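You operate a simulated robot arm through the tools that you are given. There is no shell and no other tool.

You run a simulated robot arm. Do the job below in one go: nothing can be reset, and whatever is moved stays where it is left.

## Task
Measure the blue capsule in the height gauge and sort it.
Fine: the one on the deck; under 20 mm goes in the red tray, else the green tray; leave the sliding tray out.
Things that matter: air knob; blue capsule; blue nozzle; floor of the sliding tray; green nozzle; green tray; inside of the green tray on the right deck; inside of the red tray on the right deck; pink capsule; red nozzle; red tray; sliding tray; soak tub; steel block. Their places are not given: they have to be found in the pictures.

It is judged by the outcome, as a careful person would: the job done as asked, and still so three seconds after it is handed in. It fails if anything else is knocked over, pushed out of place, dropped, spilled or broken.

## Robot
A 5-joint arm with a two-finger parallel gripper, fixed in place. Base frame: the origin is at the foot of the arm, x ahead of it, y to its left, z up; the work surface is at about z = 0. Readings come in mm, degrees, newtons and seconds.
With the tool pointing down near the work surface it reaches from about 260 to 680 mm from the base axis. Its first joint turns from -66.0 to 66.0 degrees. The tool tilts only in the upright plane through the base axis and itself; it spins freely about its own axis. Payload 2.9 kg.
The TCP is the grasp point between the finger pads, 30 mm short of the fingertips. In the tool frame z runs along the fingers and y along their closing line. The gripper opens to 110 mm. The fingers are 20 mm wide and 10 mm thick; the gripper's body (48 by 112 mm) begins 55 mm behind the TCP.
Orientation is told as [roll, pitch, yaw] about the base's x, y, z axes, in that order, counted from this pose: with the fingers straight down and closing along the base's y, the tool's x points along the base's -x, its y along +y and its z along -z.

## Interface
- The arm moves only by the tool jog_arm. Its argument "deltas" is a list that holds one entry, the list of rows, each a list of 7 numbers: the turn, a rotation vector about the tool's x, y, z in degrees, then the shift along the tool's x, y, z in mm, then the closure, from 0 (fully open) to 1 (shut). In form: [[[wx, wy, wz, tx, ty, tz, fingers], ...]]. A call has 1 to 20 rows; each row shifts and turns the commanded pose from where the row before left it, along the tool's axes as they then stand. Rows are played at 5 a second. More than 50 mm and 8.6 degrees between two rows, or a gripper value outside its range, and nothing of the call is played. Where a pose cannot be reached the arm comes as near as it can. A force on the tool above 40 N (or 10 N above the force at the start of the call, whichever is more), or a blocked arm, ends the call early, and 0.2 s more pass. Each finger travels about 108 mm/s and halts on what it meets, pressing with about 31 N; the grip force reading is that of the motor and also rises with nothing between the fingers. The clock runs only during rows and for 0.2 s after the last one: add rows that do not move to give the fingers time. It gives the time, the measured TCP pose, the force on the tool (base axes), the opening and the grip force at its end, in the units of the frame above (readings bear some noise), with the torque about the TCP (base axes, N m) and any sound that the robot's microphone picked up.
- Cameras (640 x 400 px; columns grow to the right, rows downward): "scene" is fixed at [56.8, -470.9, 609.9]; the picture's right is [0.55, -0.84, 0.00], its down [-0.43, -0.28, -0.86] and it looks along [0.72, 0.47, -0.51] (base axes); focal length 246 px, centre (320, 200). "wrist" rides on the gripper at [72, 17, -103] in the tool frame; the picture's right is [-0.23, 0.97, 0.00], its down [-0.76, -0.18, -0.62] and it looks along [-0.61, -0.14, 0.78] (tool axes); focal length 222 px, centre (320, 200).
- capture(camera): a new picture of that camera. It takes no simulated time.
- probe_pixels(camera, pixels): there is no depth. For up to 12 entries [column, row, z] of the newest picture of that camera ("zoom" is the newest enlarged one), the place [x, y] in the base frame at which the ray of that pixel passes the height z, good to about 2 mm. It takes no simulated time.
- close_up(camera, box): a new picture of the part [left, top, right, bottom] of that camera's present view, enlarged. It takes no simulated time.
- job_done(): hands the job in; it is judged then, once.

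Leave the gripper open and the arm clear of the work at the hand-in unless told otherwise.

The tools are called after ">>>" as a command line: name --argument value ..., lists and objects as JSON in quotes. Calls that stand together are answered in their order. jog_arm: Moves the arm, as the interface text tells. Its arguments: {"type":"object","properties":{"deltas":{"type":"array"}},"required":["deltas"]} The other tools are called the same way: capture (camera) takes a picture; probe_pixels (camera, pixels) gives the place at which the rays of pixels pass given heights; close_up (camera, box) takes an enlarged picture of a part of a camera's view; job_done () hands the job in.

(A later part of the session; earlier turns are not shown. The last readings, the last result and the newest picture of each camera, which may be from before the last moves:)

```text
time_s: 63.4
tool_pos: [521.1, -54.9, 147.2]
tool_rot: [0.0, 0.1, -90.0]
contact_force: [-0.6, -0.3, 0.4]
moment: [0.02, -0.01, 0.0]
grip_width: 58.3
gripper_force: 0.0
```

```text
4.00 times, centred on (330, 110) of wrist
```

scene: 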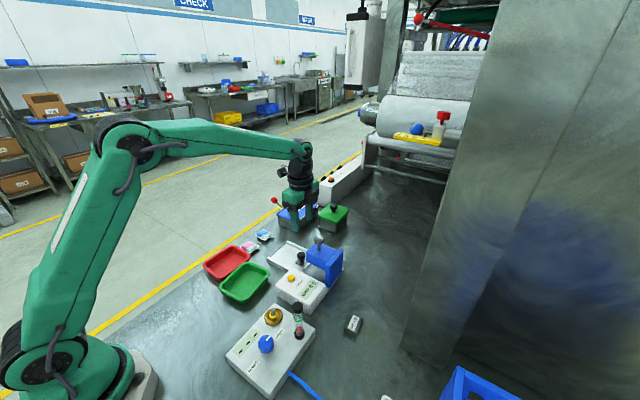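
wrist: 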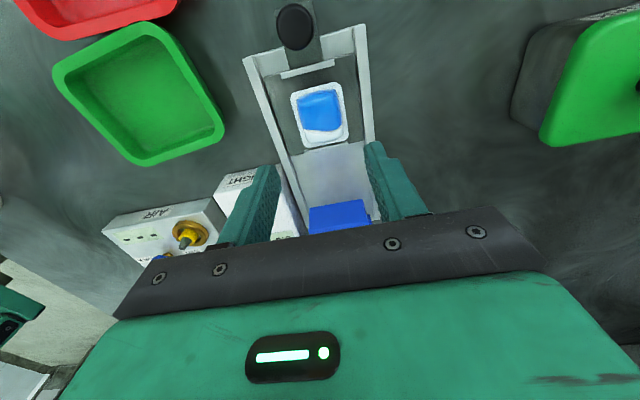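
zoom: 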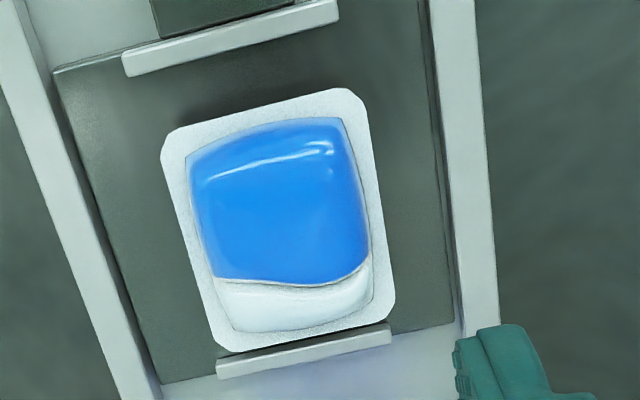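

The pod sits flat between the ribs. I check how well it is centred by probing the rim and the ribs.

>>> probe_pixels --camera "zoom" --pixels '[[165, 145, 22], [355, 100, 22], [394, 300, 22], [225, 345, 22], [123, 60, 18], [338, 10, 18], [218, 370, 18], [390, 328, 18], [55, 70, 14], [163, 380, 14], [452, 322, 14], [420, 0, 14]]'

```text
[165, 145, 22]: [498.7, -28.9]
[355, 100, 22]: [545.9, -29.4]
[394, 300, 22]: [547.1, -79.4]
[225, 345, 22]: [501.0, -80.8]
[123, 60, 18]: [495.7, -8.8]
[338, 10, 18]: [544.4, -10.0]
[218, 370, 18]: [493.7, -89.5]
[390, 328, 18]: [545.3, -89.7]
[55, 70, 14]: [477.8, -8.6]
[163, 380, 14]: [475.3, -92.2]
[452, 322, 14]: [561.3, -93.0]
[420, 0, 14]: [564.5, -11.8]
```

The pod is centred within about 5 mm of the tray's centre, well under the foot. Next I move over the tray knob at (520.5, 22), go down and grip it.

>>> jog_arm --deltas '[[[0, 0, 0, 38, 0, 0, 0.5], [0, 0, 0, 38, 0, 0, 0.5], [0, 0, 0, 0, 0, 0, 0.5], [0, 0, 0, 0, 0, 30, 0.5], [0, 0, 0, 0, 0, 30, 0.5], [0, 0, 0, 0, 0, 15, 0.5], [0, 0, 0, 0, 0, 0, 0.5]]]'

>>> capture --camera "wrist"

```text
time_s: 65.0
tool_pos: [520.5, 22.3, 69.7]
tool_rot: [0.0, 0.0, -90.0]
contact_force: [0.2, -0.4, 0.7]
moment: [-0.03, -0.01, -0.05]
grip_width: 55.1
gripper_force: 0.1
```

```text
taken
```

wrist: 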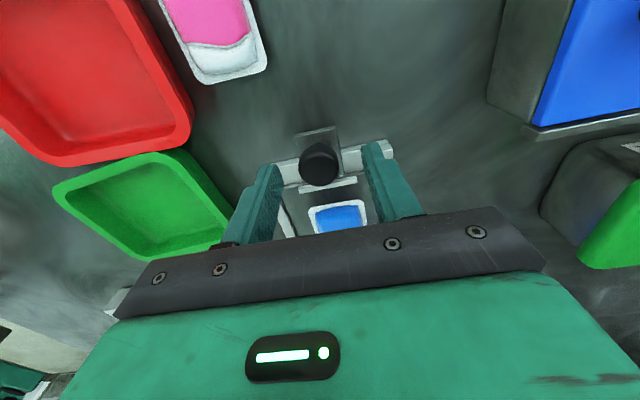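

The knob at (320,163) is centred between the fingers. I lower to z ≈ 58 and close on it.

>>> jog_arm --deltas '[[[0, 0, 0, 0, 0, 6, 0.5], [0, 0, 0, 0, 0, 5.5, 0.5], [0, 0, 0, 0, 0, 0, 0.5], [0, 0, 0, 0, 0, 0, 0.65], [0, 0, 0, 0, 0, 0, 0.75], [0, 0, 0, 0, 0, 0, 0.82], [0, 0, 0, 0, 0, 0, 0.82]]]'

```text
time_s: 66.6
tool_pos: [521.7, 22.6, 59.4]
tool_rot: [-0.2, 0.0, -90.0]
contact_force: [-19.5, 0.4, 2.3]
moment: [-0.04, 0.47, -0.08]
grip_width: 29.8
gripper_force: 9.8
```

One side touches first (x −19.5 N, width 29.8). I shift the tool 1.2 mm toward −x and finish closing.

>>> jog_arm --deltas '[[[0, 0, 0, 0, -0.7, 0, 0.82], [0, 0, 0, 0, -0.5, 0, 0.84], [0, 0, 0, 0, 0, 0, 0.84], [0, 0, 0, 0, 0, 0, 0.84]]]'

```text
time_s: 67.6
tool_pos: [521.5, 24.0, 60.2]
tool_rot: [-0.4, 0.0, -90.0]
contact_force: [-15.0, -10.6, -12.6]
moment: [-0.2, 0.38, -0.08]
grip_width: 27.2
gripper_force: 45.1
```

Gripped at 27.2 mm. I relax the side loads and push the tray in slowly.

>>> jog_arm --deltas '[[[0, 0, 0, -2, -0.4, 0.3, 0.84], [0, 0, 0, -4, -0.2, 0.2, 0.84], [0, 0, 0, -7, 0, 0, 0.84], [0, 0, 0, -7, 0, 0, 0.84], [0, 0, 0, -7, 0, 0, 0.84], [0, 0, 0, 0, 0, 0, 0.84]]]'

```text
time_s: 69.0
tool_pos: [520.4, -3.7, 59.4]
tool_rot: [-0.3, 0.0, -90.1]
contact_force: [-8.7, 0.1, -22.8]
moment: [0.03, 0.19, -0.03]
grip_width: 27.0
gripper_force: 45.2
```

Sliding freely; z shows −23 N, so I lower the tool by 0.8 mm while continuing.

>>> jog_arm --deltas '[[[0, 0, 0, -5, -0.2, 0.4, 0.84], [0, 0, 0, -7, 0, 0.4, 0.84], [0, 0, 0, -7, 0, 0, 0.84], [0, 0, 0, -7, 0, 0, 0.84], [0, 0, 0, -7, 0, 0, 0.84], [0, 0, 0, -7, 0, 0, 0.84], [0, 0, 0, 0, 0, 0, 0.84]]]'

>>> close_up --camera "scene" --box '[255, 220, 351, 280]'

```text
time_s: 70.6
tool_pos: [519.9, -43.6, 59.5]
tool_rot: [-0.4, 0.0, -90.0]
contact_force: [-23.4, 0.6, 2.5]
moment: [-0.03, 0.49, -0.07]
grip_width: 26.9
gripper_force: 44.3
```

```text
6.67 times, centred on (303, 250) of scene
```

zoom: 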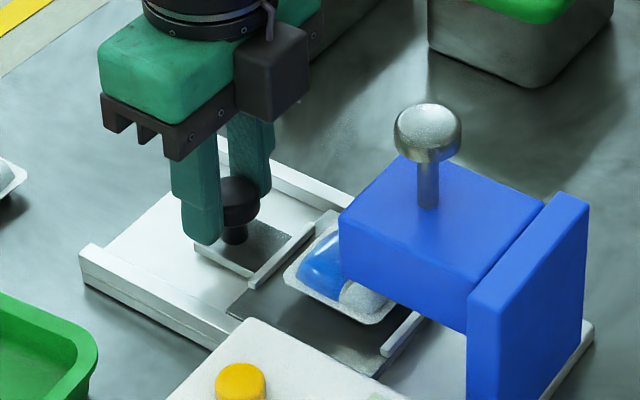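

The pod rides in under the head. I ease x by −0.7 mm and go on pushing.

>>> jog_arm --deltas '[[[0, 0, 0, -5, -0.5, 0, 0.84], [0, 0, 0, -7, -0.3, 0, 0.84], [0, 0, 0, -7, 0, 0, 0.84], [0, 0, 0, -7, 0, 0, 0.84], [0, 0, 0, -7, 0, 0, 0.84], [0, 0, 0, -5, 0, 0, 0.84], [0, 0, 0, 0, 0, 0, 0.84]]]'

```text
time_s: 72.2
tool_pos: [520.7, -80.7, 60.2]
tool_rot: [-0.3, 0.0, -90.0]
contact_force: [-19.0, -0.3, 6.2]
moment: [0.03, 0.48, -0.04]
grip_width: 27.2
gripper_force: 45.0
```

>>> jog_arm --deltas '[[[0, 0, 0, -3, -0.5, -0.2, 0.84], [0, 0, 0, -3, -0.2, 0, 0.84], [0, 0, 0, -2, 0, 0, 0.84], [0, 0, 0, -2, 0, 0, 0.84], [0, 0, 0, -2, 0, 0, 0.84], [0, 0, 0, -1.5, 0, 0, 0.84], [0, 0, 0, -1, 0, 0, 0.84], [0, 0, 0, 0, 0, 0, 0.84]]]'

>>> close_up --camera "scene" --box '[262, 230, 358, 290]'

```text
time_s: 74.0
tool_pos: [520.6, -94.8, 61.3]
tool_rot: [0.1, -0.1, -89.8]
contact_force: [3.6, 30.2, -12.6]
moment: [0.7, -0.07, 0.05]
grip_width: 27.2
gripper_force: 44.7
```

```text
6.67 times, centred on (310, 260) of scene
```

zoom: 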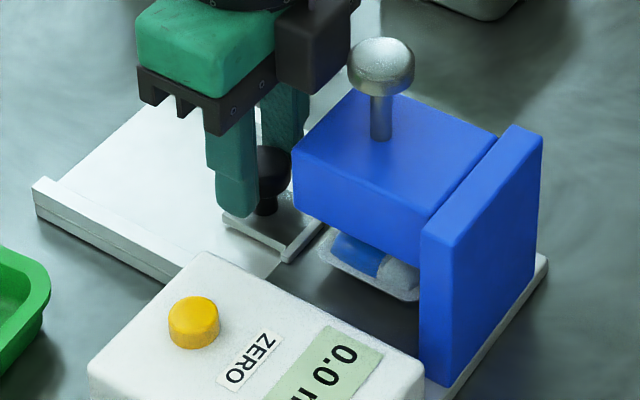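

The tray is at its inner stop (y 30 N) with the pod under the head. I ease back, open to 55 mm, and rise to z ≈ 235.

>>> jog_arm --deltas '[[[0, 0, 0, 1, 0, 0.4, 0.84], [0, 0, 0, 0, 0, 0, 0.7], [0, 0, 0, 0, 0, 0, 0.5], [0, 0, 0, 0, 0, 0, 0.5], [0, 0, 0, 0, 0, -20, 0.5], [0, 0, 0, 0, 0, -40, 0.5], [0, 0, 0, 0, 0, -40, 0.5], [0, 0, 0, 0, 0, -40, 0.5], [0, 0, 0, 0, 0, -15, 0.6], [0, 0, 0, 0, 0, 0, 0.8], [0, 0, 0, 0, 0, 0, 1]]]'

>>> close_up --camera "scene" --box '[262, 230, 358, 290]'

```text
time_s: 76.4
tool_pos: [519.2, -94.9, 215.5]
tool_rot: [0.1, 0.0, -90.0]
contact_force: [-0.8, -0.5, -0.3]
moment: [0.0, 0.0, 0.01]
grip_width: 0.0
gripper_force: 31.3
```

```text
6.67 times, centred on (310, 260) of scene
```

zoom: 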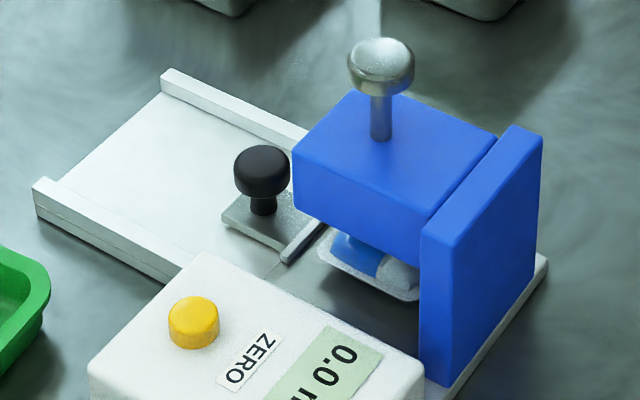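

Now I move the closed fingers over the plunger ball (521, −166.5) and come down to just above it.

>>> jog_arm --deltas '[[[0, 0, 0, -24, 0.5, 0, 1], [0, 0, 0, -24, 0.5, 0, 1], [0, 0, 0, -23.6, 0.5, 0, 1], [0, 0, 0, 0, 0, 15, 1], [0, 0, 0, 0, 0, 15, 1], [0, 0, 0, 0, 0, 3, 1], [0, 0, 0, 0, 0, 0, 1]]]'

>>> close_up --camera "scene" --box '[270, 220, 366, 280]'

```text
time_s: 78.0
tool_pos: [520.6, -166.5, 182.3]
tool_rot: [0.0, 0.0, -90.0]
contact_force: [-0.2, 0.4, 0.1]
moment: [0.01, 0.0, -0.01]
grip_width: 0.0
gripper_force: 31.1
```

```text
6.67 times, centred on (318, 250) of scene
```

zoom: 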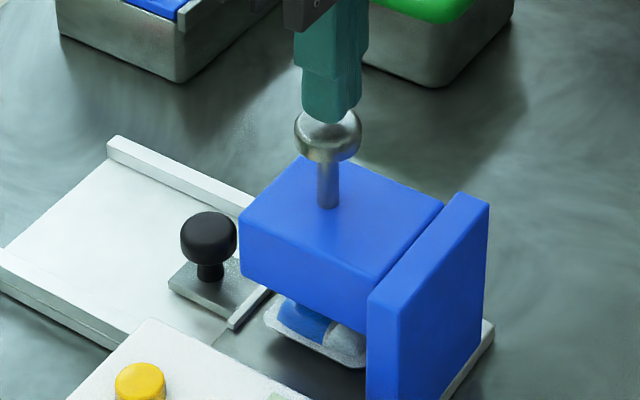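

Tips are just above the ball. I press down 16 mm in 2 mm steps and then look at force and display.

>>> jog_arm --deltas '[[[0, 0, 0, 0, 0, 2, 1], [0, 0, 0, 0, 0, 2, 1], [0, 0, 0, 0, 0, 2, 1], [0, 0, 0, 0, 0, 2, 1], [0, 0, 0, 0, 0, 2, 1], [0, 0, 0, 0, 0, 2, 1], [0, 0, 0, 0, 0, 2, 1], [0, 0, 0, 0, 0, 2, 1], [0, 0, 0, 0, 0, 0, 1]]]'

>>> close_up --camera "scene" --box '[270, 235, 366, 295]'

```text
time_s: 80.0
tool_pos: [521.4, -166.5, 165.5]
tool_rot: [0.0, 0.1, -90.0]
contact_force: [0.4, 0.2, 1.5]
moment: [-0.01, -0.04, -0.01]
grip_width: 0.2
gripper_force: 30.4
```

```text
6.67 times, centred on (318, 265) of scene
```

zoom: 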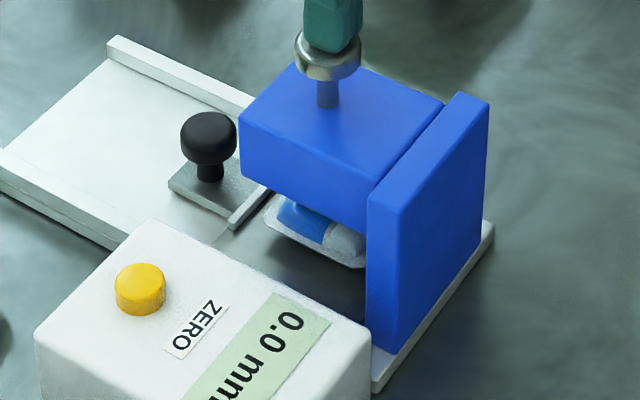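

Plunger is moving freely, display 0.0. I keep going with 1.5 mm steps.

>>> jog_arm --deltas '[[[0, 0, 0, 0, 0, 1.5, 1], [0, 0, 0, 0, 0, 1.5, 1], [0, 0, 0, 0, 0, 1.5, 1], [0, 0, 0, 0, 0, 1.5, 1], [0, 0, 0, 0, 0, 0, 1]]]'

>>> close_up --camera "scene" --box '[270, 235, 366, 295]'

```text
time_s: 81.2
tool_pos: [521.6, -166.6, 162.9]
tool_rot: [0.2, 0.0, -90.0]
contact_force: [-14.4, 1.1, 33.0]
moment: [0.05, 0.41, -0.01]
grip_width: 0.1
gripper_force: 30.7
```

```text
6.67 times, centred on (318, 265) of scene
```

zoom: 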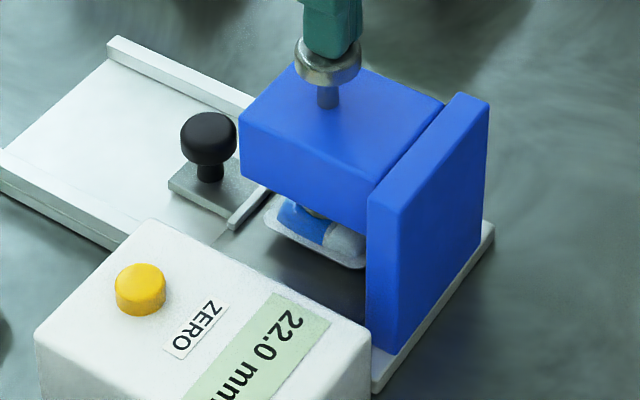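

The display now shows about 22.0 mm at 33 N. I ease the press and zoom in on the display.

>>> jog_arm --deltas '[[[0, 0, 0, 0, 0, -0.6, 1], [0, 0, 0, 0, 0, -0.4, 1], [0, 0, 0, 0, 0, 0, 1]]]'

>>> close_up --camera "scene" --box '[280, 268, 344, 308]'

>>> close_up --camera "scene" --box '[296, 250, 344, 280]'

```text
time_s: 82.0
tool_pos: [521.2, -166.8, 162.9]
tool_rot: [0.4, -0.1, -90.0]
contact_force: [-7.5, -0.6, 31.3]
moment: [0.01, 0.24, 0.07]
grip_width: 0.2
gripper_force: 30.9
```

```text
10.00 times, centred on (312, 288) of scene
```

zoom: 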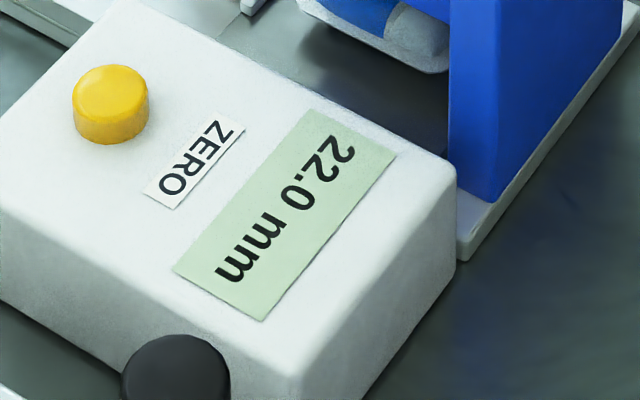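

```text
13.33 times, centred on (320, 265) of scene
```

zoom: 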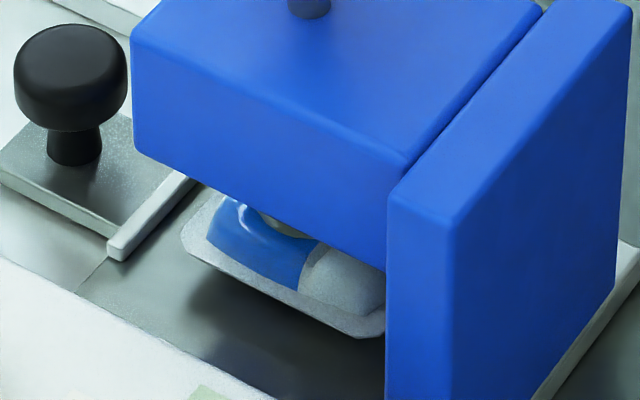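

The reading is 22.0 mm under ~31 N. I lighten the press in small steps and see whether the reading stays the same.

>>> jog_arm --deltas '[[[0, 0, 0, 0, 0, -0.7, 1], [0, 0, 0, 0, 0, -0.7, 1], [0, 0, 0, 0, 0, 0, 1]]]'

>>> close_up --camera "scene" --box '[280, 268, 344, 308]'

>>> jog_arm --deltas '[[[0, 0, 0, 0, 0, -0.4, 1], [0, 0, 0, 0, 0, 0, 1]]]'

>>> close_up --camera "scene" --box '[280, 268, 344, 308]'

```text
time_s: 82.8
tool_pos: [522.8, -166.2, 162.9]
tool_rot: [0.2, 0.0, -90.0]
contact_force: [-2.2, 3.0, 20.6]
moment: [0.12, 0.08, -0.19]
grip_width: 0.4
gripper_force: 30.4
```

```text
10.00 times, centred on (312, 288) of scene
```

zoom: 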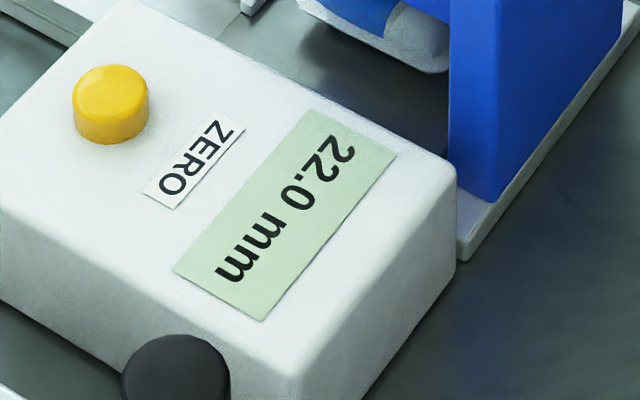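

```text
time_s: 83.4
tool_pos: [522.4, -165.5, 163.7]
tool_rot: [-0.1, -0.1, -90.0]
contact_force: [-0.9, -3.5, 14.4]
moment: [-0.1, 0.03, 0.1]
grip_width: 0.0
gripper_force: 31.0
```

```text
10.00 times, centred on (312, 288) of scene
```

zoom: 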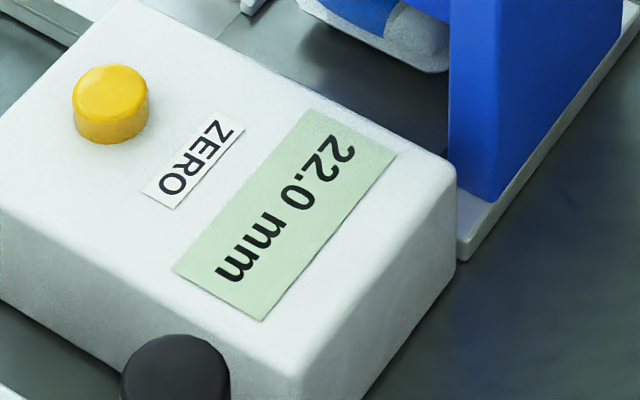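

The reading stays 22.0 mm from 31 N down to 14 N. But comparing tool heights (pod contact at about 164, bare bottom-out at about 146) gives only ~18 mm, so I must be sure of the gauge's zero. I probe where the foot's lower edge was at the bare press, pixel ≈ (319.1, 271.3).

>>> probe_pixels --camera "scene" --pixels '[[319.1, 271.3, 10], [319.1, 271.3, 15], [319.1, 271.3, 19], [319.1, 271.3, 23], [315.2, 267.5, 15], [315.2, 267.5, 20], [323, 267.5, 15], [323, 267.5, 20]]'

>>> jog_arm --deltas '[[[0, 0, 0, 0, 0, -2, 1], [0, 0, 0, 0, 0, -10, 1], [0, 0, 0, 0, 0, -20, 1], [0, 0, 0, 0, 0, -20, 1], [0, 0, 0, 0, 0, 0, 1]]]'

>>> close_up --camera "scene" --box '[280, 245, 344, 285]'

>>> close_up --camera "scene" --box '[280, 268, 344, 308]'

```text
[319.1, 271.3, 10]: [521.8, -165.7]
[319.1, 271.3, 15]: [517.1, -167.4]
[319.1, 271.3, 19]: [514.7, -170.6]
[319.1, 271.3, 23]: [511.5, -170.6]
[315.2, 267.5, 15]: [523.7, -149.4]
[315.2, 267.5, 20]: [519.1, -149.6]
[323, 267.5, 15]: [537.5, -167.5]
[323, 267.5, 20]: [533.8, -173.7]
```

```text
time_s: 84.6
tool_pos: [522.0, -165.4, 215.1]
tool_rot: [0.0, -0.1, -90.1]
contact_force: [0.3, -0.2, 0.3]
moment: [0.0, -0.02, -0.02]
grip_width: 0.0
gripper_force: 31.2
```

```text
10.00 times, centred on (312, 265) of scene
```

zoom: 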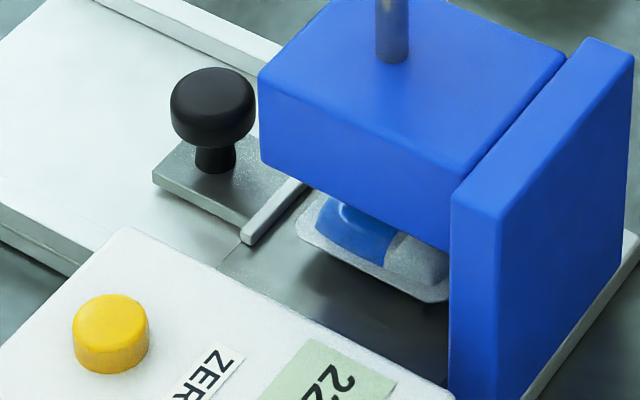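

```text
10.00 times, centred on (312, 288) of scene
```

zoom: 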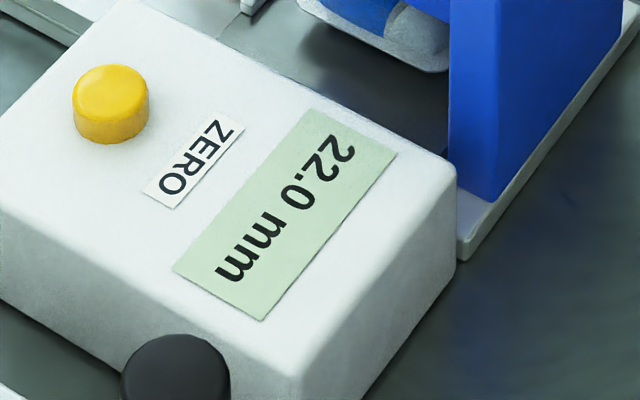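

The display holds 22.0 mm after release. I will verify that value independently before sorting. First I pull the tray out: over the tray knob at (520.5, −93), fingers at 55 mm, down.

>>> jog_arm --deltas '[[[0, 0, 0, 36, -0.7, 0, 0.8], [0, 0, 0, 36, -0.7, 0, 0.5], [0, 0, 0, 0, 0, 0, 0.5], [0, 0, 0, 0, 0, 40, 0.5], [0, 0, 0, 0, 0, 40, 0.5], [0, 0, 0, 0, 0, 40, 0.5], [0, 0, 0, 0, 0, 10, 0.5], [0, 0, 0, 0, 0, 0, 0.5], [0, 0, 0, 0, 0, 0, 0.5]]]'

>>> capture --camera "wrist"

```text
time_s: 86.6
tool_pos: [519.5, -94.5, 83.3]
tool_rot: [0.0, 0.0, -90.0]
contact_force: [-0.8, 0.4, -0.3]
moment: [0.0, 0.01, -0.02]
grip_width: 54.9
gripper_force: 0.1
```

```text
taken
```

wrist: 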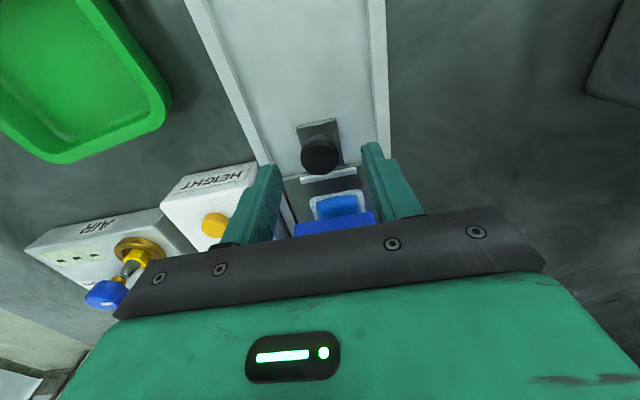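

The knob at (320,155) is centred sideways and about 2 mm toward +y. I correct, descend to z ≈ 59 and grip.

>>> jog_arm --deltas '[[[0, 0, 0, 2, 0, 8, 0.5], [0, 0, 0, 0, 0, 8, 0.5], [0, 0, 0, 0, 0, 8, 0.5], [0, 0, 0, 0, 0, 0, 0.65], [0, 0, 0, 0, 0, 0, 0.75], [0, 0, 0, 0, 0, 0, 0.84], [0, 0, 0, 0, 0, 0, 0.84], [0, 0, 0, 0, 0, 0, 0.84]]]'

```text
time_s: 88.4
tool_pos: [520.1, -91.3, 60.1]
tool_rot: [0.1, 0.0, -90.0]
contact_force: [8.4, -0.3, -5.9]
moment: [0.0, -0.17, 0.02]
grip_width: 27.1
gripper_force: 45.3
```

Gripped at 27.1 mm. I pull the tray out slowly along +y.

>>> jog_arm --deltas '[[[0, 0, 0, 4, 0.3, 0.2, 0.84], [0, 0, 0, 7, 0, 0, 0.84], [0, 0, 0, 7, 0, 0, 0.84], [0, 0, 0, 7, 0, 0, 0.84], [0, 0, 0, 7, 0, 0, 0.84], [0, 0, 0, 7, 0, 0, 0.84], [0, 0, 0, 0, 0, 0, 0.84]]]'

>>> jog_arm --deltas '[[[0, 0, 0, 7, 0, 0, 0.84], [0, 0, 0, 7, 0, 0, 0.84], [0, 0, 0, 7, 0, 0, 0.84], [0, 0, 0, 7, 0, 0, 0.84], [0, 0, 0, 7, 0, 0, 0.84], [0, 0, 0, 0, 0, 0, 0.84]]]'

```text
time_s: 90.0
tool_pos: [520.7, -54.9, 60.1]
tool_rot: [-0.2, 0.0, -90.0]
contact_force: [-21.4, 0.2, 15.1]
moment: [-0.15, 0.42, -0.06]
grip_width: 27.0
gripper_force: 45.0
```

```text
time_s: 91.4
tool_pos: [520.2, -19.0, 59.3]
tool_rot: [-0.2, 0.0, -90.1]
contact_force: [-19.2, -0.8, 19.9]
moment: [-0.04, 0.46, -0.05]
grip_width: 27.0
gripper_force: 45.0
```

Forces are acceptable; I ease x by −0.6 and z up 0.5 mm while pulling the rest of the way.

>>> jog_arm --deltas '[[[0, 0, 0, 6, -0.4, -0.3, 0.84], [0, 0, 0, 7, -0.2, -0.2, 0.84], [0, 0, 0, 7, 0, 0, 0.84], [0, 0, 0, 7, 0, 0, 0.84], [0, 0, 0, 6, 0, 0, 0.84], [0, 0, 0, 4, 0, 0, 0.84], [0, 0, 0, 3, 0, 0, 0.84], [0, 0, 0, 2, 0, 0, 0.84], [0, 0, 0, 0, 0, 0, 0.84]]]'

>>> close_up --camera "scene" --box '[235, 210, 331, 270]'

```text
time_s: 93.4
tool_pos: [519.7, 23.7, 61.3]
tool_rot: [0.1, 0.1, -90.1]
contact_force: [20.4, -18.6, -27.7]
moment: [-0.35, -0.37, 0.0]
grip_width: 27.0
gripper_force: 45.2
```

```text
6.67 times, centred on (283, 240) of scene
```

zoom: 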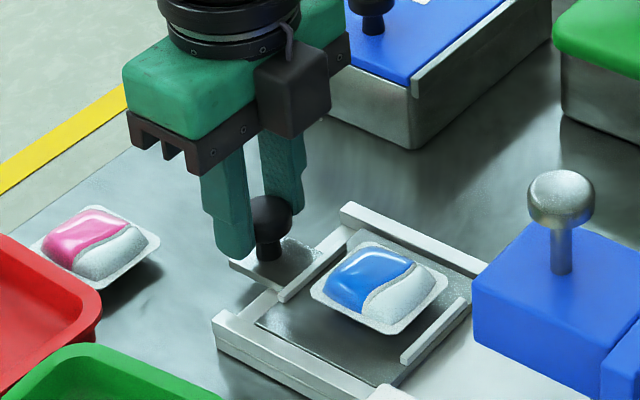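

The tray is at the outer stop (y −18.6 N). I relax the loads, open and rise.

>>> jog_arm --deltas '[[[0, 0, 0, -0.8, 0.5, 0.5, 0.84], [0, 0, 0, 0, 0, 0.3, 0.84], [0, 0, 0, 0, 0, 0, 0.65], [0, 0, 0, 0, 0, 0, 0.5], [0, 0, 0, 0, 0, 0, 0.5], [0, 0, 0, 0, 0, -20, 0.5], [0, 0, 0, 0, 0, -35, 0.5], [0, 0, 0, 0, 0, -35, 0.5], [0, 0, 0, 0, 0, 0, 0.5], [0, 0, 0, 0, 0, 0, 0.5]]]'

>>> capture --camera "wrist"

>>> close_up --camera "scene" --box '[260, 225, 340, 275]'

```text
time_s: 95.6
tool_pos: [517.4, 22.3, 148.5]
tool_rot: [0.0, -0.2, -90.0]
contact_force: [0.4, 0.1, 0.7]
moment: [-0.02, -0.01, 0.0]
grip_width: 55.1
gripper_force: 0.0
```

```text
taken
```

wrist: 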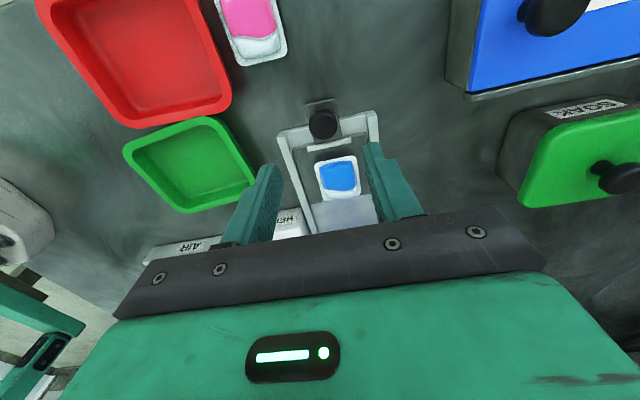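

```text
8.00 times, centred on (300, 250) of scene
```

zoom: 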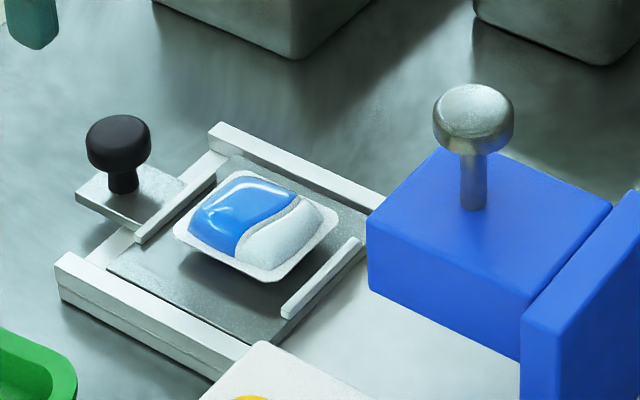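

The pod is unharmed in the tray. To verify the gauge, I will touch the pod's top with the closed fingertips very lightly, note the height, and later touch the bare tray floor at the same place. I move over the pod with closed fingers.

>>> jog_arm --deltas '[[[0, 0, 0, -25, 1.5, 0, 1], [0, 0, 0, -25, 1.5, 0, 1], [0, 0, 0, -26, 1.5, 0, 1], [0, 0, 0, 0, 0, 30, 1], [0, 0, 0, 0, 0, 30, 1], [0, 0, 0, 0, 0, 13, 1], [0, 0, 0, 0, 0, 0, 1], [0, 0, 0, 0, 0, 0, 1]]]'

>>> capture --camera "wrist"

>>> close_up --camera "scene" --box '[260, 225, 340, 275]'

```text
time_s: 97.4
tool_pos: [525.7, -54.1, 76.4]
tool_rot: [0.0, 0.0, -90.1]
contact_force: [0.1, 0.0, -0.4]
moment: [-0.01, -0.01, 0.03]
grip_width: 0.0
gripper_force: 31.5
```

```text
taken
```

wrist: 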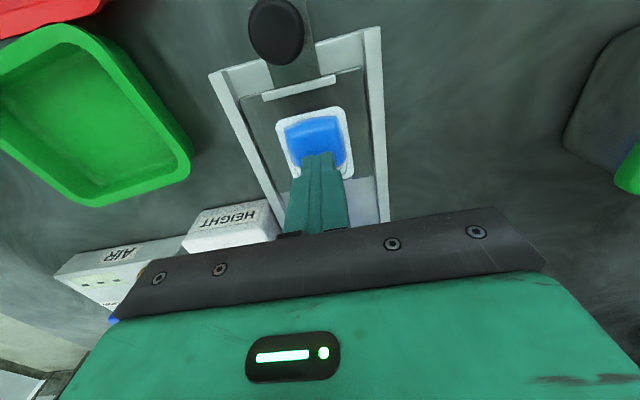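

```text
8.00 times, centred on (300, 250) of scene
```

zoom: 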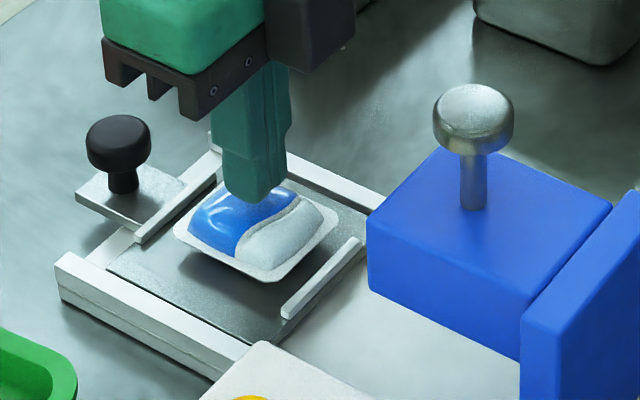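

Fingertips hang about 8–10 mm above the pod. I come down 4 mm, then millimetre by millimetre.

>>> jog_arm --deltas '[[[0, 0, 0, 0, 0, 2, 1], [0, 0, 0, 0, 0, 2, 1], [0, 0, 0, 0, 0, 0, 1]]]'

>>> jog_arm --deltas '[[[0, 0, 0, 0, 0, 1, 1], [0, 0, 0, 0, 0, 0, 1]]]'

>>> jog_arm --deltas '[[[0, 0, 0, 0, 0, 1, 1], [0, 0, 0, 0, 0, 0, 1]]]'

>>> jog_arm --deltas '[[[0, 0, 0, 0, 0, 1, 1], [0, 0, 0, 0, 0, 0, 1]]]'

```text
time_s: 98.2
tool_pos: [524.8, -53.5, 73.2]
tool_rot: [0.0, 0.0, -90.0]
contact_force: [0.1, -0.5, -0.6]
moment: [0.0, 0.01, 0.01]
grip_width: 0.2
gripper_force: 30.9
```

```text
time_s: 98.8
tool_pos: [525.6, -53.8, 73.1]
tool_rot: [0.0, 0.1, -90.0]
contact_force: [0.0, -0.6, 0.5]
moment: [0.01, 0.02, 0.01]
grip_width: 0.0
gripper_force: 31.4
```

```text
time_s: 99.4
tool_pos: [523.8, -53.1, 71.3]
tool_rot: [0.0, -0.1, -90.1]
contact_force: [-0.4, -0.4, -0.2]
moment: [0.02, 0.0, 0.01]
grip_width: 0.0
gripper_force: 31.1
```

```text
time_s: 100.0
tool_pos: [524.7, -53.7, 70.8]
tool_rot: [0.1, 0.0, -90.1]
contact_force: [0.2, -0.2, -0.2]
moment: [0.01, 0.02, -0.02]
grip_width: 0.0
gripper_force: 31.1
```

No contact yet after 7 mm. I continue 1 mm at a time.

>>> jog_arm --deltas '[[[0, 0, 0, 0, 0, 1, 1], [0, 0, 0, 0, 0, 0, 1]]]'

>>> jog_arm --deltas '[[[0, 0, 0, 0, 0, 1, 1], [0, 0, 0, 0, 0, 0, 1]]]'

>>> jog_arm --deltas '[[[0, 0, 0, 0, 0, 0.5, 1], [0, 0, 0, 0, 0, 0, 1]]]'

```text
time_s: 100.6
tool_pos: [524.6, -53.9, 70.0]
tool_rot: [0.2, 0.0, -90.0]
contact_force: [-1.3, -0.8, 5.2]
moment: [-0.06, 0.03, 0.02]
grip_width: 0.2
gripper_force: 31.2
```

```text
time_s: 101.2
tool_pos: [523.7, -53.1, 69.7]
tool_rot: [0.2, 0.1, -90.0]
contact_force: [-0.4, -4.2, 10.2]
moment: [-0.14, -0.05, 0.0]
grip_width: 0.0
gripper_force: 30.9
```

```text
time_s: 101.8
tool_pos: [524.7, -52.8, 69.6]
tool_rot: [0.1, 0.1, -90.0]
contact_force: [-5.6, -1.6, 24.8]
moment: [-0.05, 0.14, 0.02]
grip_width: 0.0
gripper_force: 30.8
```

Contact with the pod's top at tool z ≈ 69.8 (5–10 N). I lift off and open to 58 mm to pick the pod up again.

>>> jog_arm --deltas '[[[0, 0, 0, 0, 0, -2, 1], [0, 0, 0, 0, 0, -15, 1], [0, 0, 0, 0, 0, -20, 1], [0, 0, 0, 0, 0, 0, 0.6], [0, 0, 0, 0, 0, 0, 0.45], [0, 0, 0, 0, 0, 0, 0.45], [0, 0, 0, 0, 0, 0, 0.45]]]'

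>>> capture --camera "wrist"

>>> close_up --camera "wrist" --box '[240, 70, 400, 170]'

```text
time_s: 103.4
tool_pos: [525.1, -52.0, 104.4]
tool_rot: [0.1, 0.0, -90.0]
contact_force: [0.8, -0.3, 0.6]
moment: [-0.01, 0.0, -0.02]
grip_width: 60.3
gripper_force: 0.0
```

```text
taken
```

wrist: 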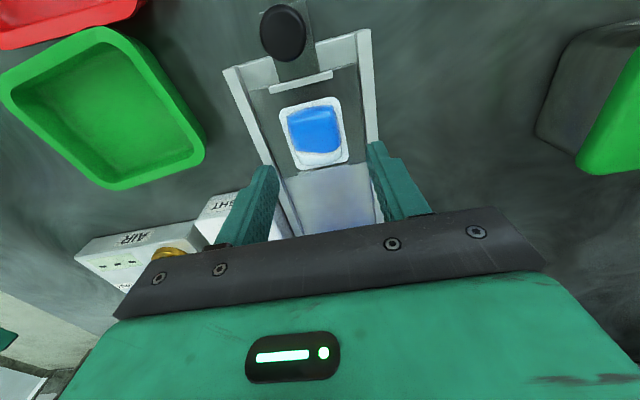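

```text
4.00 times, centred on (320, 120) of wrist
```

zoom: 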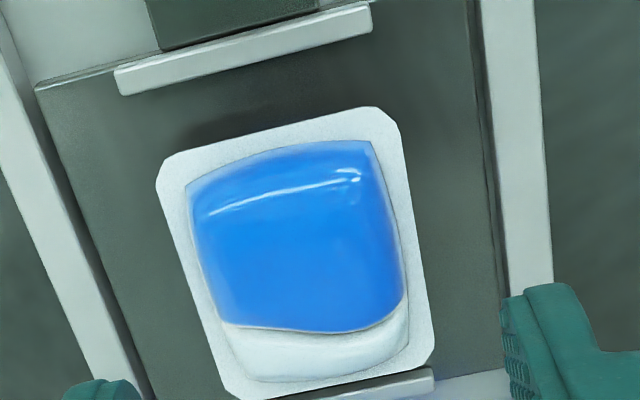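

The pod's centre is ~3 mm toward −x of the tool. I shift, descend to z ≈ 50 and close slowly on it.

>>> jog_arm --deltas '[[[0, 0, 0, 0, -3, 0, 0.45], [0, 0, 0, 0, 0, 20, 0.45], [0, 0, 0, 0, 0, 20, 0.45], [0, 0, 0, 0, 0, 10, 0.45], [0, 0, 0, 0, 0, 4, 0.45], [0, 0, 0, 0, 0, 0, 0.45]]]'

>>> close_up --camera "wrist" --box '[220, 90, 412, 210]'

>>> close_up --camera "scene" --box '[262, 228, 326, 268]'

```text
time_s: 104.8
tool_pos: [519.9, -52.8, 50.6]
tool_rot: [0.1, 0.0, -90.0]
contact_force: [0.5, -0.1, -0.5]
moment: [0.0, 0.0, -0.01]
grip_width: 60.6
gripper_force: 0.0
```

```text
3.33 times, centred on (316, 150) of wrist
```

zoom: 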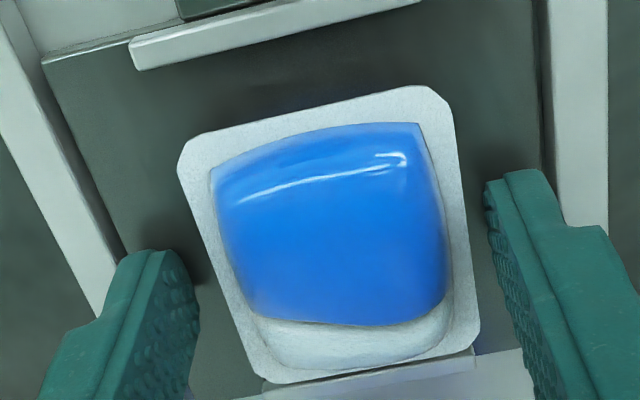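

```text
10.00 times, centred on (294, 248) of scene
```

zoom: 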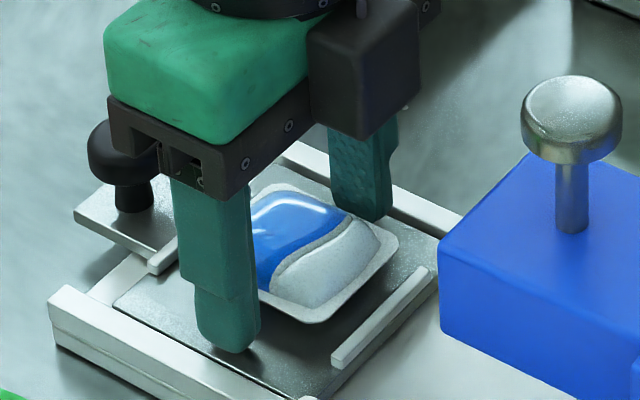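

The pod sits between the fingers. I close in steps until the grip builds, then lift slightly.

>>> jog_arm --deltas '[[[0, 0, 0, 0, 0, 0.5, 0.52], [0, 0, 0, 0, 0, 0, 0.57], [0, 0, 0, 0, 0, 0, 0.6], [0, 0, 0, 0, 0, 0, 0.615], [0, 0, 0, 0, 0, 0, 0.625], [0, 0, 0, 0, 0, 0, 0.635], [0, 0, 0, 0, 0, 0, 0.635], [0, 0, 0, 0, 0, 0, 0.635]]]'

```text
time_s: 106.6
tool_pos: [521.0, -55.0, 50.3]
tool_rot: [0.0, 0.0, -89.9]
contact_force: [-0.4, -0.3, -0.9]
moment: [-0.02, -0.01, 0.03]
grip_width: 41.4
gripper_force: 30.6
```

Grip 30.6 N at 41.4 mm. I lift to z ≈ 112 and carry the pod toward the green tray (centre near (361, −3)).

>>> jog_arm --deltas '[[[0, 0, 0, 0, 0, -5, 0.635], [0, 0, 0, 0, 0, -15, 0.635], [0, 0, 0, 0, 0, -22, 0.635], [0, 0, 0, 0, 0, -20, 0.635], [0, 0, 0, 5, -15, 0, 0.635], [0, 0, 0, 8, -25, 0, 0.635], [0, 0, 0, 8, -25, 0, 0.635], [0, 0, 0, 8, -25, 0, 0.635], [0, 0, 0, 8, -25, 0, 0.635], [0, 0, 0, 8, -25, 0, 0.635], [0, 0, 0, 7, -20, 0, 0.635], [0, 0, 0, 0, 0, 0, 0.635], [0, 0, 0, 0, 0, 0, 0.635]]]'

>>> capture --camera "wrist"

>>> capture --camera "scene"

```text
time_s: 109.4
tool_pos: [362.0, 0.5, 113.6]
tool_rot: [0.0, 0.0, -90.1]
contact_force: [0.6, 0.0, -0.6]
moment: [0.01, -0.02, -0.01]
grip_width: 41.2
gripper_force: 30.9
```

```text
taken
```

wrist: 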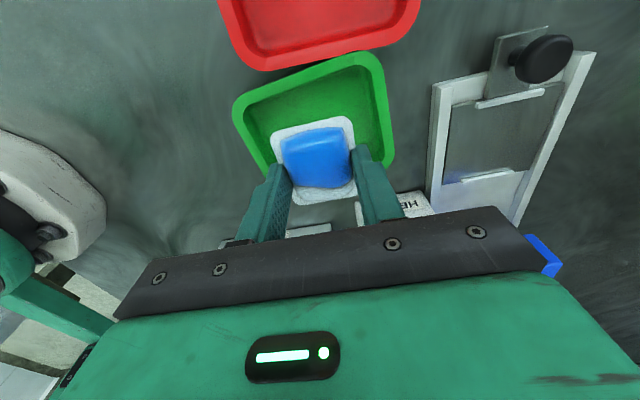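

```text
taken
```

scene: 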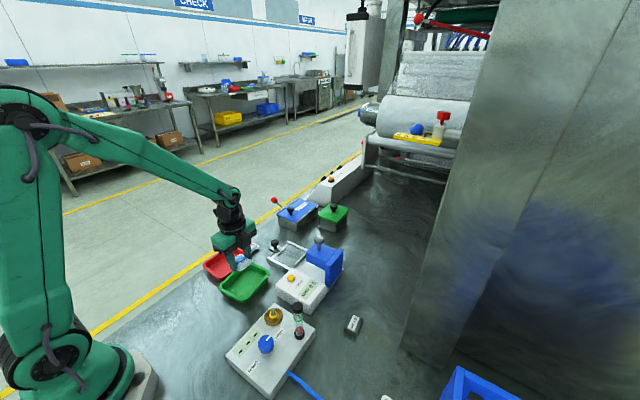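

I probe the green tray's visible rim corners to find its centre.

>>> probe_pixels --camera "wrist" --pixels '[[235, 103, 28], [375, 54, 28], [393, 155, 28], [258, 165, 28], [244, 108, 28], [372, 66, 28], [383, 140, 28], [262, 135, 3], [362, 100, 3]]'

>>> close_up --camera "scene" --box '[195, 235, 291, 295]'

```text
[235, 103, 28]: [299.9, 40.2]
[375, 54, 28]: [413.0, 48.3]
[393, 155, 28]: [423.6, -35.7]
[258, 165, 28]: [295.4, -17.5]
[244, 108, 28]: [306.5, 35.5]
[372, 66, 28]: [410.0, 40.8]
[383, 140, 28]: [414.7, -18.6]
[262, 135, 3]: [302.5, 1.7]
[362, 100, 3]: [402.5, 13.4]
```

```text
6.67 times, centred on (243, 265) of scene
```

zoom: 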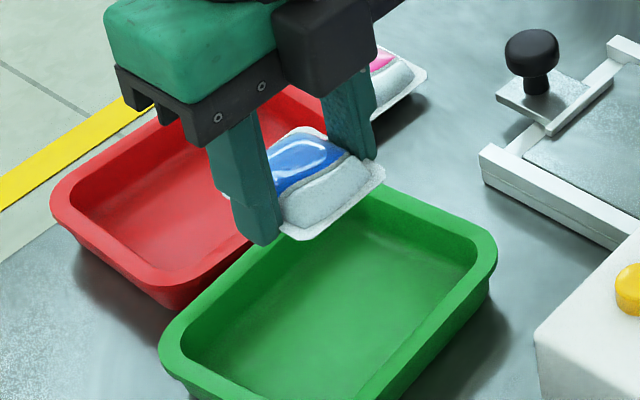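

I probe the green tray's outline in the scene zoom too.

>>> probe_pixels --camera "zoom" --pixels '[[162, 350, 28], [370, 190, 28], [497, 260, 28], [390, 390, 28], [190, 355, 28], [372, 205, 28], [478, 250, 28], [220, 345, 3], [370, 235, 3], [440, 275, 3]]'

```text
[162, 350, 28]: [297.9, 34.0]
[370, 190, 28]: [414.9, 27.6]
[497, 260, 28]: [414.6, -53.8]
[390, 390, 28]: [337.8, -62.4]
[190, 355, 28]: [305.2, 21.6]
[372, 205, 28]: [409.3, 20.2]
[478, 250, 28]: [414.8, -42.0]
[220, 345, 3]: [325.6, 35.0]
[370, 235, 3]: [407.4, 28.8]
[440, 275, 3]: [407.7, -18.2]
```

The green tray's outer rim spans about x 297–421, y −60 to 48. I shift to about (361, −6), lower to z ≈ 52 and check.

>>> jog_arm --deltas '[[[0, 0, 0, -6, -1, 0, 0.635], [0, 0, 0, 0, 0, 20, 0.635], [0, 0, 0, 0, 0, 20, 0.635], [0, 0, 0, 0, 0, 15, 0.635], [0, 0, 0, 0, 0, 7, 0.635], [0, 0, 0, 0, 0, 0, 0.635]]]'

>>> capture --camera "wrist"

>>> close_up --camera "scene" --box '[205, 245, 285, 305]'

```text
time_s: 110.8
tool_pos: [361.2, -7.6, 51.7]
tool_rot: [0.0, 0.0, -90.1]
contact_force: [-1.1, -0.2, 0.1]
moment: [-0.01, 0.02, -0.04]
grip_width: 41.3
gripper_force: 31.1
```

```text
taken
```

wrist: 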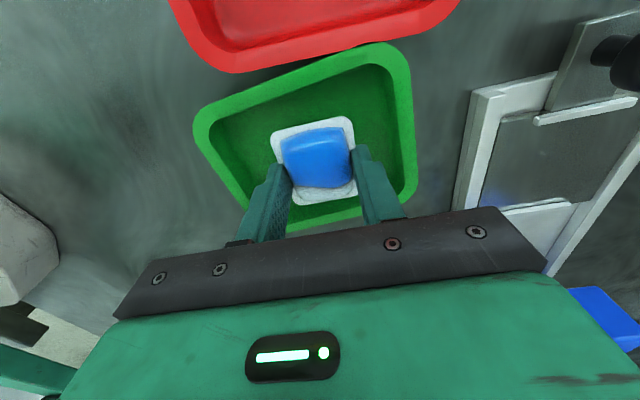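

```text
6.67 times, centred on (245, 275) of scene
```

zoom: 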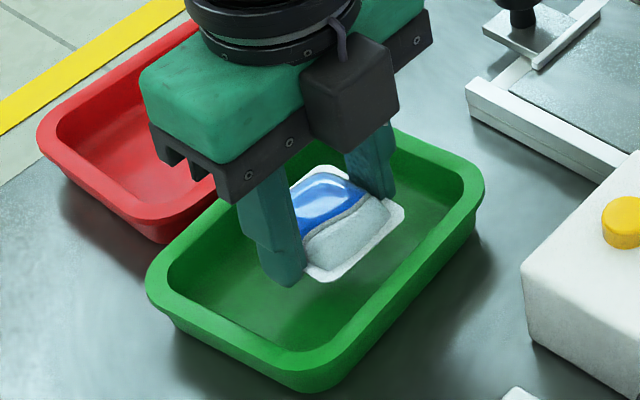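

The pod is well inside the green tray's walls. I lower 12 mm, then feel for the floor.

>>> jog_arm --deltas '[[[0, 0, 0, 0, 0, 5, 0.635], [0, 0, 0, 0, 0, 4, 0.635], [0, 0, 0, 0, 0, 3, 0.635], [0, 0, 0, 0, 0, 0, 0.635]]]'

>>> jog_arm --deltas '[[[0, 0, 0, 0, 0, 1, 0.635], [0, 0, 0, 0, 0, 0, 0.635]]]'

>>> jog_arm --deltas '[[[0, 0, 0, 0, 0, 1, 0.635], [0, 0, 0, 0, 0, 0, 0.635]]]'

```text
time_s: 111.8
tool_pos: [361.2, -8.0, 38.0]
tool_rot: [0.0, 0.1, -90.0]
contact_force: [-0.4, 0.0, -0.1]
moment: [0.02, 0.01, -0.02]
grip_width: 41.4
gripper_force: 30.7
```

```text
time_s: 112.4
tool_pos: [360.4, -7.9, 37.9]
tool_rot: [0.0, 0.0, -90.0]
contact_force: [-0.4, 0.2, -0.3]
moment: [-0.02, 0.01, -0.01]
grip_width: 41.4
gripper_force: 31.0
```

```text
time_s: 113.0
tool_pos: [361.2, -7.9, 37.0]
tool_rot: [0.0, 0.1, -90.0]
contact_force: [0.1, 0.0, -0.4]
moment: [-0.01, 0.01, -0.04]
grip_width: 41.2
gripper_force: 31.1
```

>>> jog_arm --deltas '[[[0, 0, 0, 0, 0, 1, 0.635], [0, 0, 0, 0, 0, 0, 0.635]]]'

>>> jog_arm --deltas '[[[0, 0, 0, 0, 0, 0.7, 0.635], [0, 0, 0, 0, 0, 0, 0.635]]]'

```text
time_s: 113.6
tool_pos: [361.3, -8.0, 36.7]
tool_rot: [0.1, 0.0, -90.0]
contact_force: [-0.3, -0.4, 1.2]
moment: [0.0, 0.0, -0.01]
grip_width: 41.3
gripper_force: 31.0
```

```text
time_s: 114.2
tool_pos: [361.3, -7.5, 35.6]
tool_rot: [0.0, 0.0, -90.0]
contact_force: [0.0, -0.7, 1.1]
moment: [-0.02, -0.04, -0.05]
grip_width: 41.6
gripper_force: 30.9
```

A light touch (≈1 N). One more small step to confirm.

>>> jog_arm --deltas '[[[0, 0, 0, 0, 0, 0.7, 0.635], [0, 0, 0, 0, 0, 0, 0.635]]]'

>>> close_up --camera "scene" --box '[213, 250, 277, 290]'

```text
time_s: 114.8
tool_pos: [360.3, -8.9, 33.7]
tool_rot: [0.0, 0.0, -90.0]
contact_force: [-0.6, 0.1, 1.6]
moment: [0.02, -0.02, 0.0]
grip_width: 41.6
gripper_force: 9.3
```

```text
10.00 times, centred on (245, 270) of scene
```

zoom: 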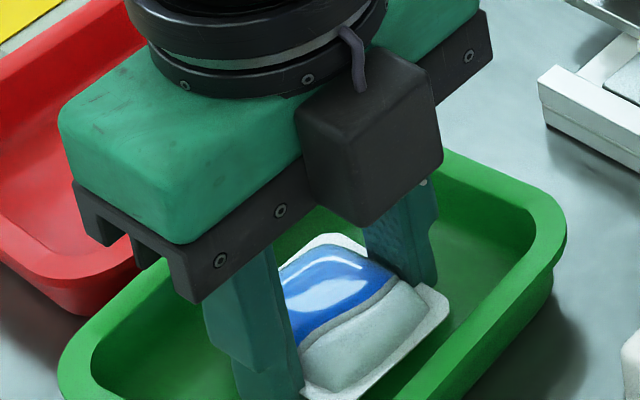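

The pod is resting on the tray floor (grip relaxing, ~1.6 N). I open gently to ~55 mm and rise.

>>> jog_arm --deltas '[[[0, 0, 0, 0, 0, 0, 0.61], [0, 0, 0, 0, 0, 0, 0.58], [0, 0, 0, 0, 0, 0, 0.54], [0, 0, 0, 0, 0, 0, 0.5], [0, 0, 0, 0, 0, 0, 0.5], [0, 0, 0, 0, 0, -5, 0.5], [0, 0, 0, 0, 0, -15, 0.5], [0, 0, 0, 0, 0, -30, 0.5], [0, 0, 0, 0, 0, -35, 0.5], [0, 0, 0, 0, 0, -35, 0.5], [0, 0, 0, 0, 0, 0, 0.5]]]'

>>> close_up --camera "scene" --box '[205, 240, 301, 300]'

>>> capture --camera "wrist"

```text
time_s: 117.2
tool_pos: [359.4, -5.3, 152.6]
tool_rot: [-0.1, 0.1, -90.0]
contact_force: [0.2, 0.3, -0.1]
moment: [-0.02, -0.02, -0.03]
grip_width: 54.9
gripper_force: 0.1
```

```text
6.67 times, centred on (253, 270) of scene
```

zoom: 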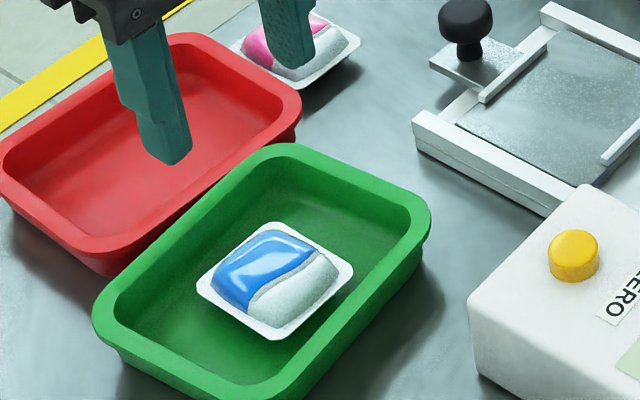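

```text
taken
```

wrist: 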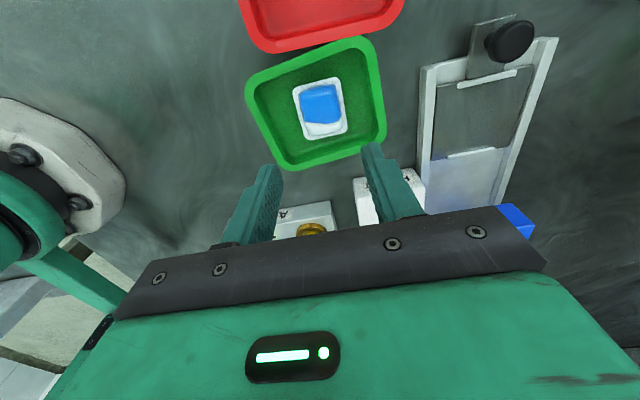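

The pod lies flat inside the green tray. Now I verify the 22.0 mm reading: I touch the empty tray floor with closed fingertips at the same spot (524.5, −53.5).

>>> jog_arm --deltas '[[[0, 0, 0, -8, 27, 0, 0.8], [0, 0, 0, -8, 28, 0, 1], [0, 0, 0, -8, 28, 0, 1], [0, 0, 0, -8, 28, 0, 1], [0, 0, 0, -8, 28, 0, 1], [0, 0, 0, -8, 26, 0, 1], [0, 0, 0, 0, 0, 30, 1], [0, 0, 0, 0, 0, 30, 1], [0, 0, 0, 0, 0, 16, 1], [0, 0, 0, 0, 0, 0, 1], [0, 0, 0, 0, 0, 0, 1]]]'

>>> jog_arm --deltas '[[[0, 0, 0, 0, 0, 5, 1], [0, 0, 0, 0, 0, 5, 1], [0, 0, 0, 0, 0, 5, 1], [0, 0, 0, 0, 0, 0, 1], [0, 0, 0, 0, 0, 0, 1]]]'

>>> close_up --camera "scene" --box '[260, 225, 340, 275]'

```text
time_s: 119.6
tool_pos: [526.2, -54.5, 78.0]
tool_rot: [0.0, 0.1, -90.1]
contact_force: [0.0, -0.1, 0.4]
moment: [0.01, -0.02, -0.02]
grip_width: 0.1
gripper_force: 31.0
```

```text
time_s: 120.8
tool_pos: [527.5, -54.6, 63.3]
tool_rot: [0.1, 0.0, -89.9]
contact_force: [-0.1, -0.1, 0.3]
moment: [-0.02, 0.01, -0.01]
grip_width: 0.0
gripper_force: 30.6
```

```text
8.00 times, centred on (300, 250) of scene
```

zoom: 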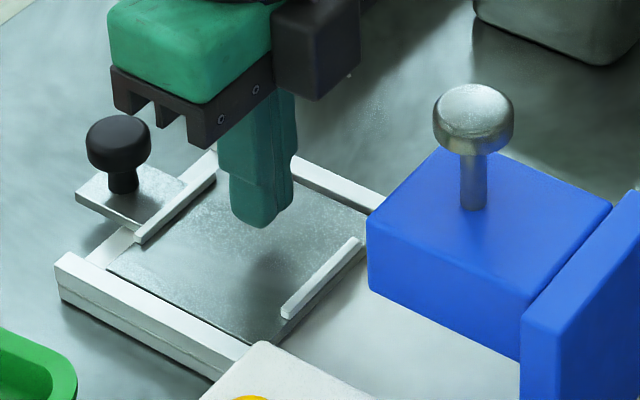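

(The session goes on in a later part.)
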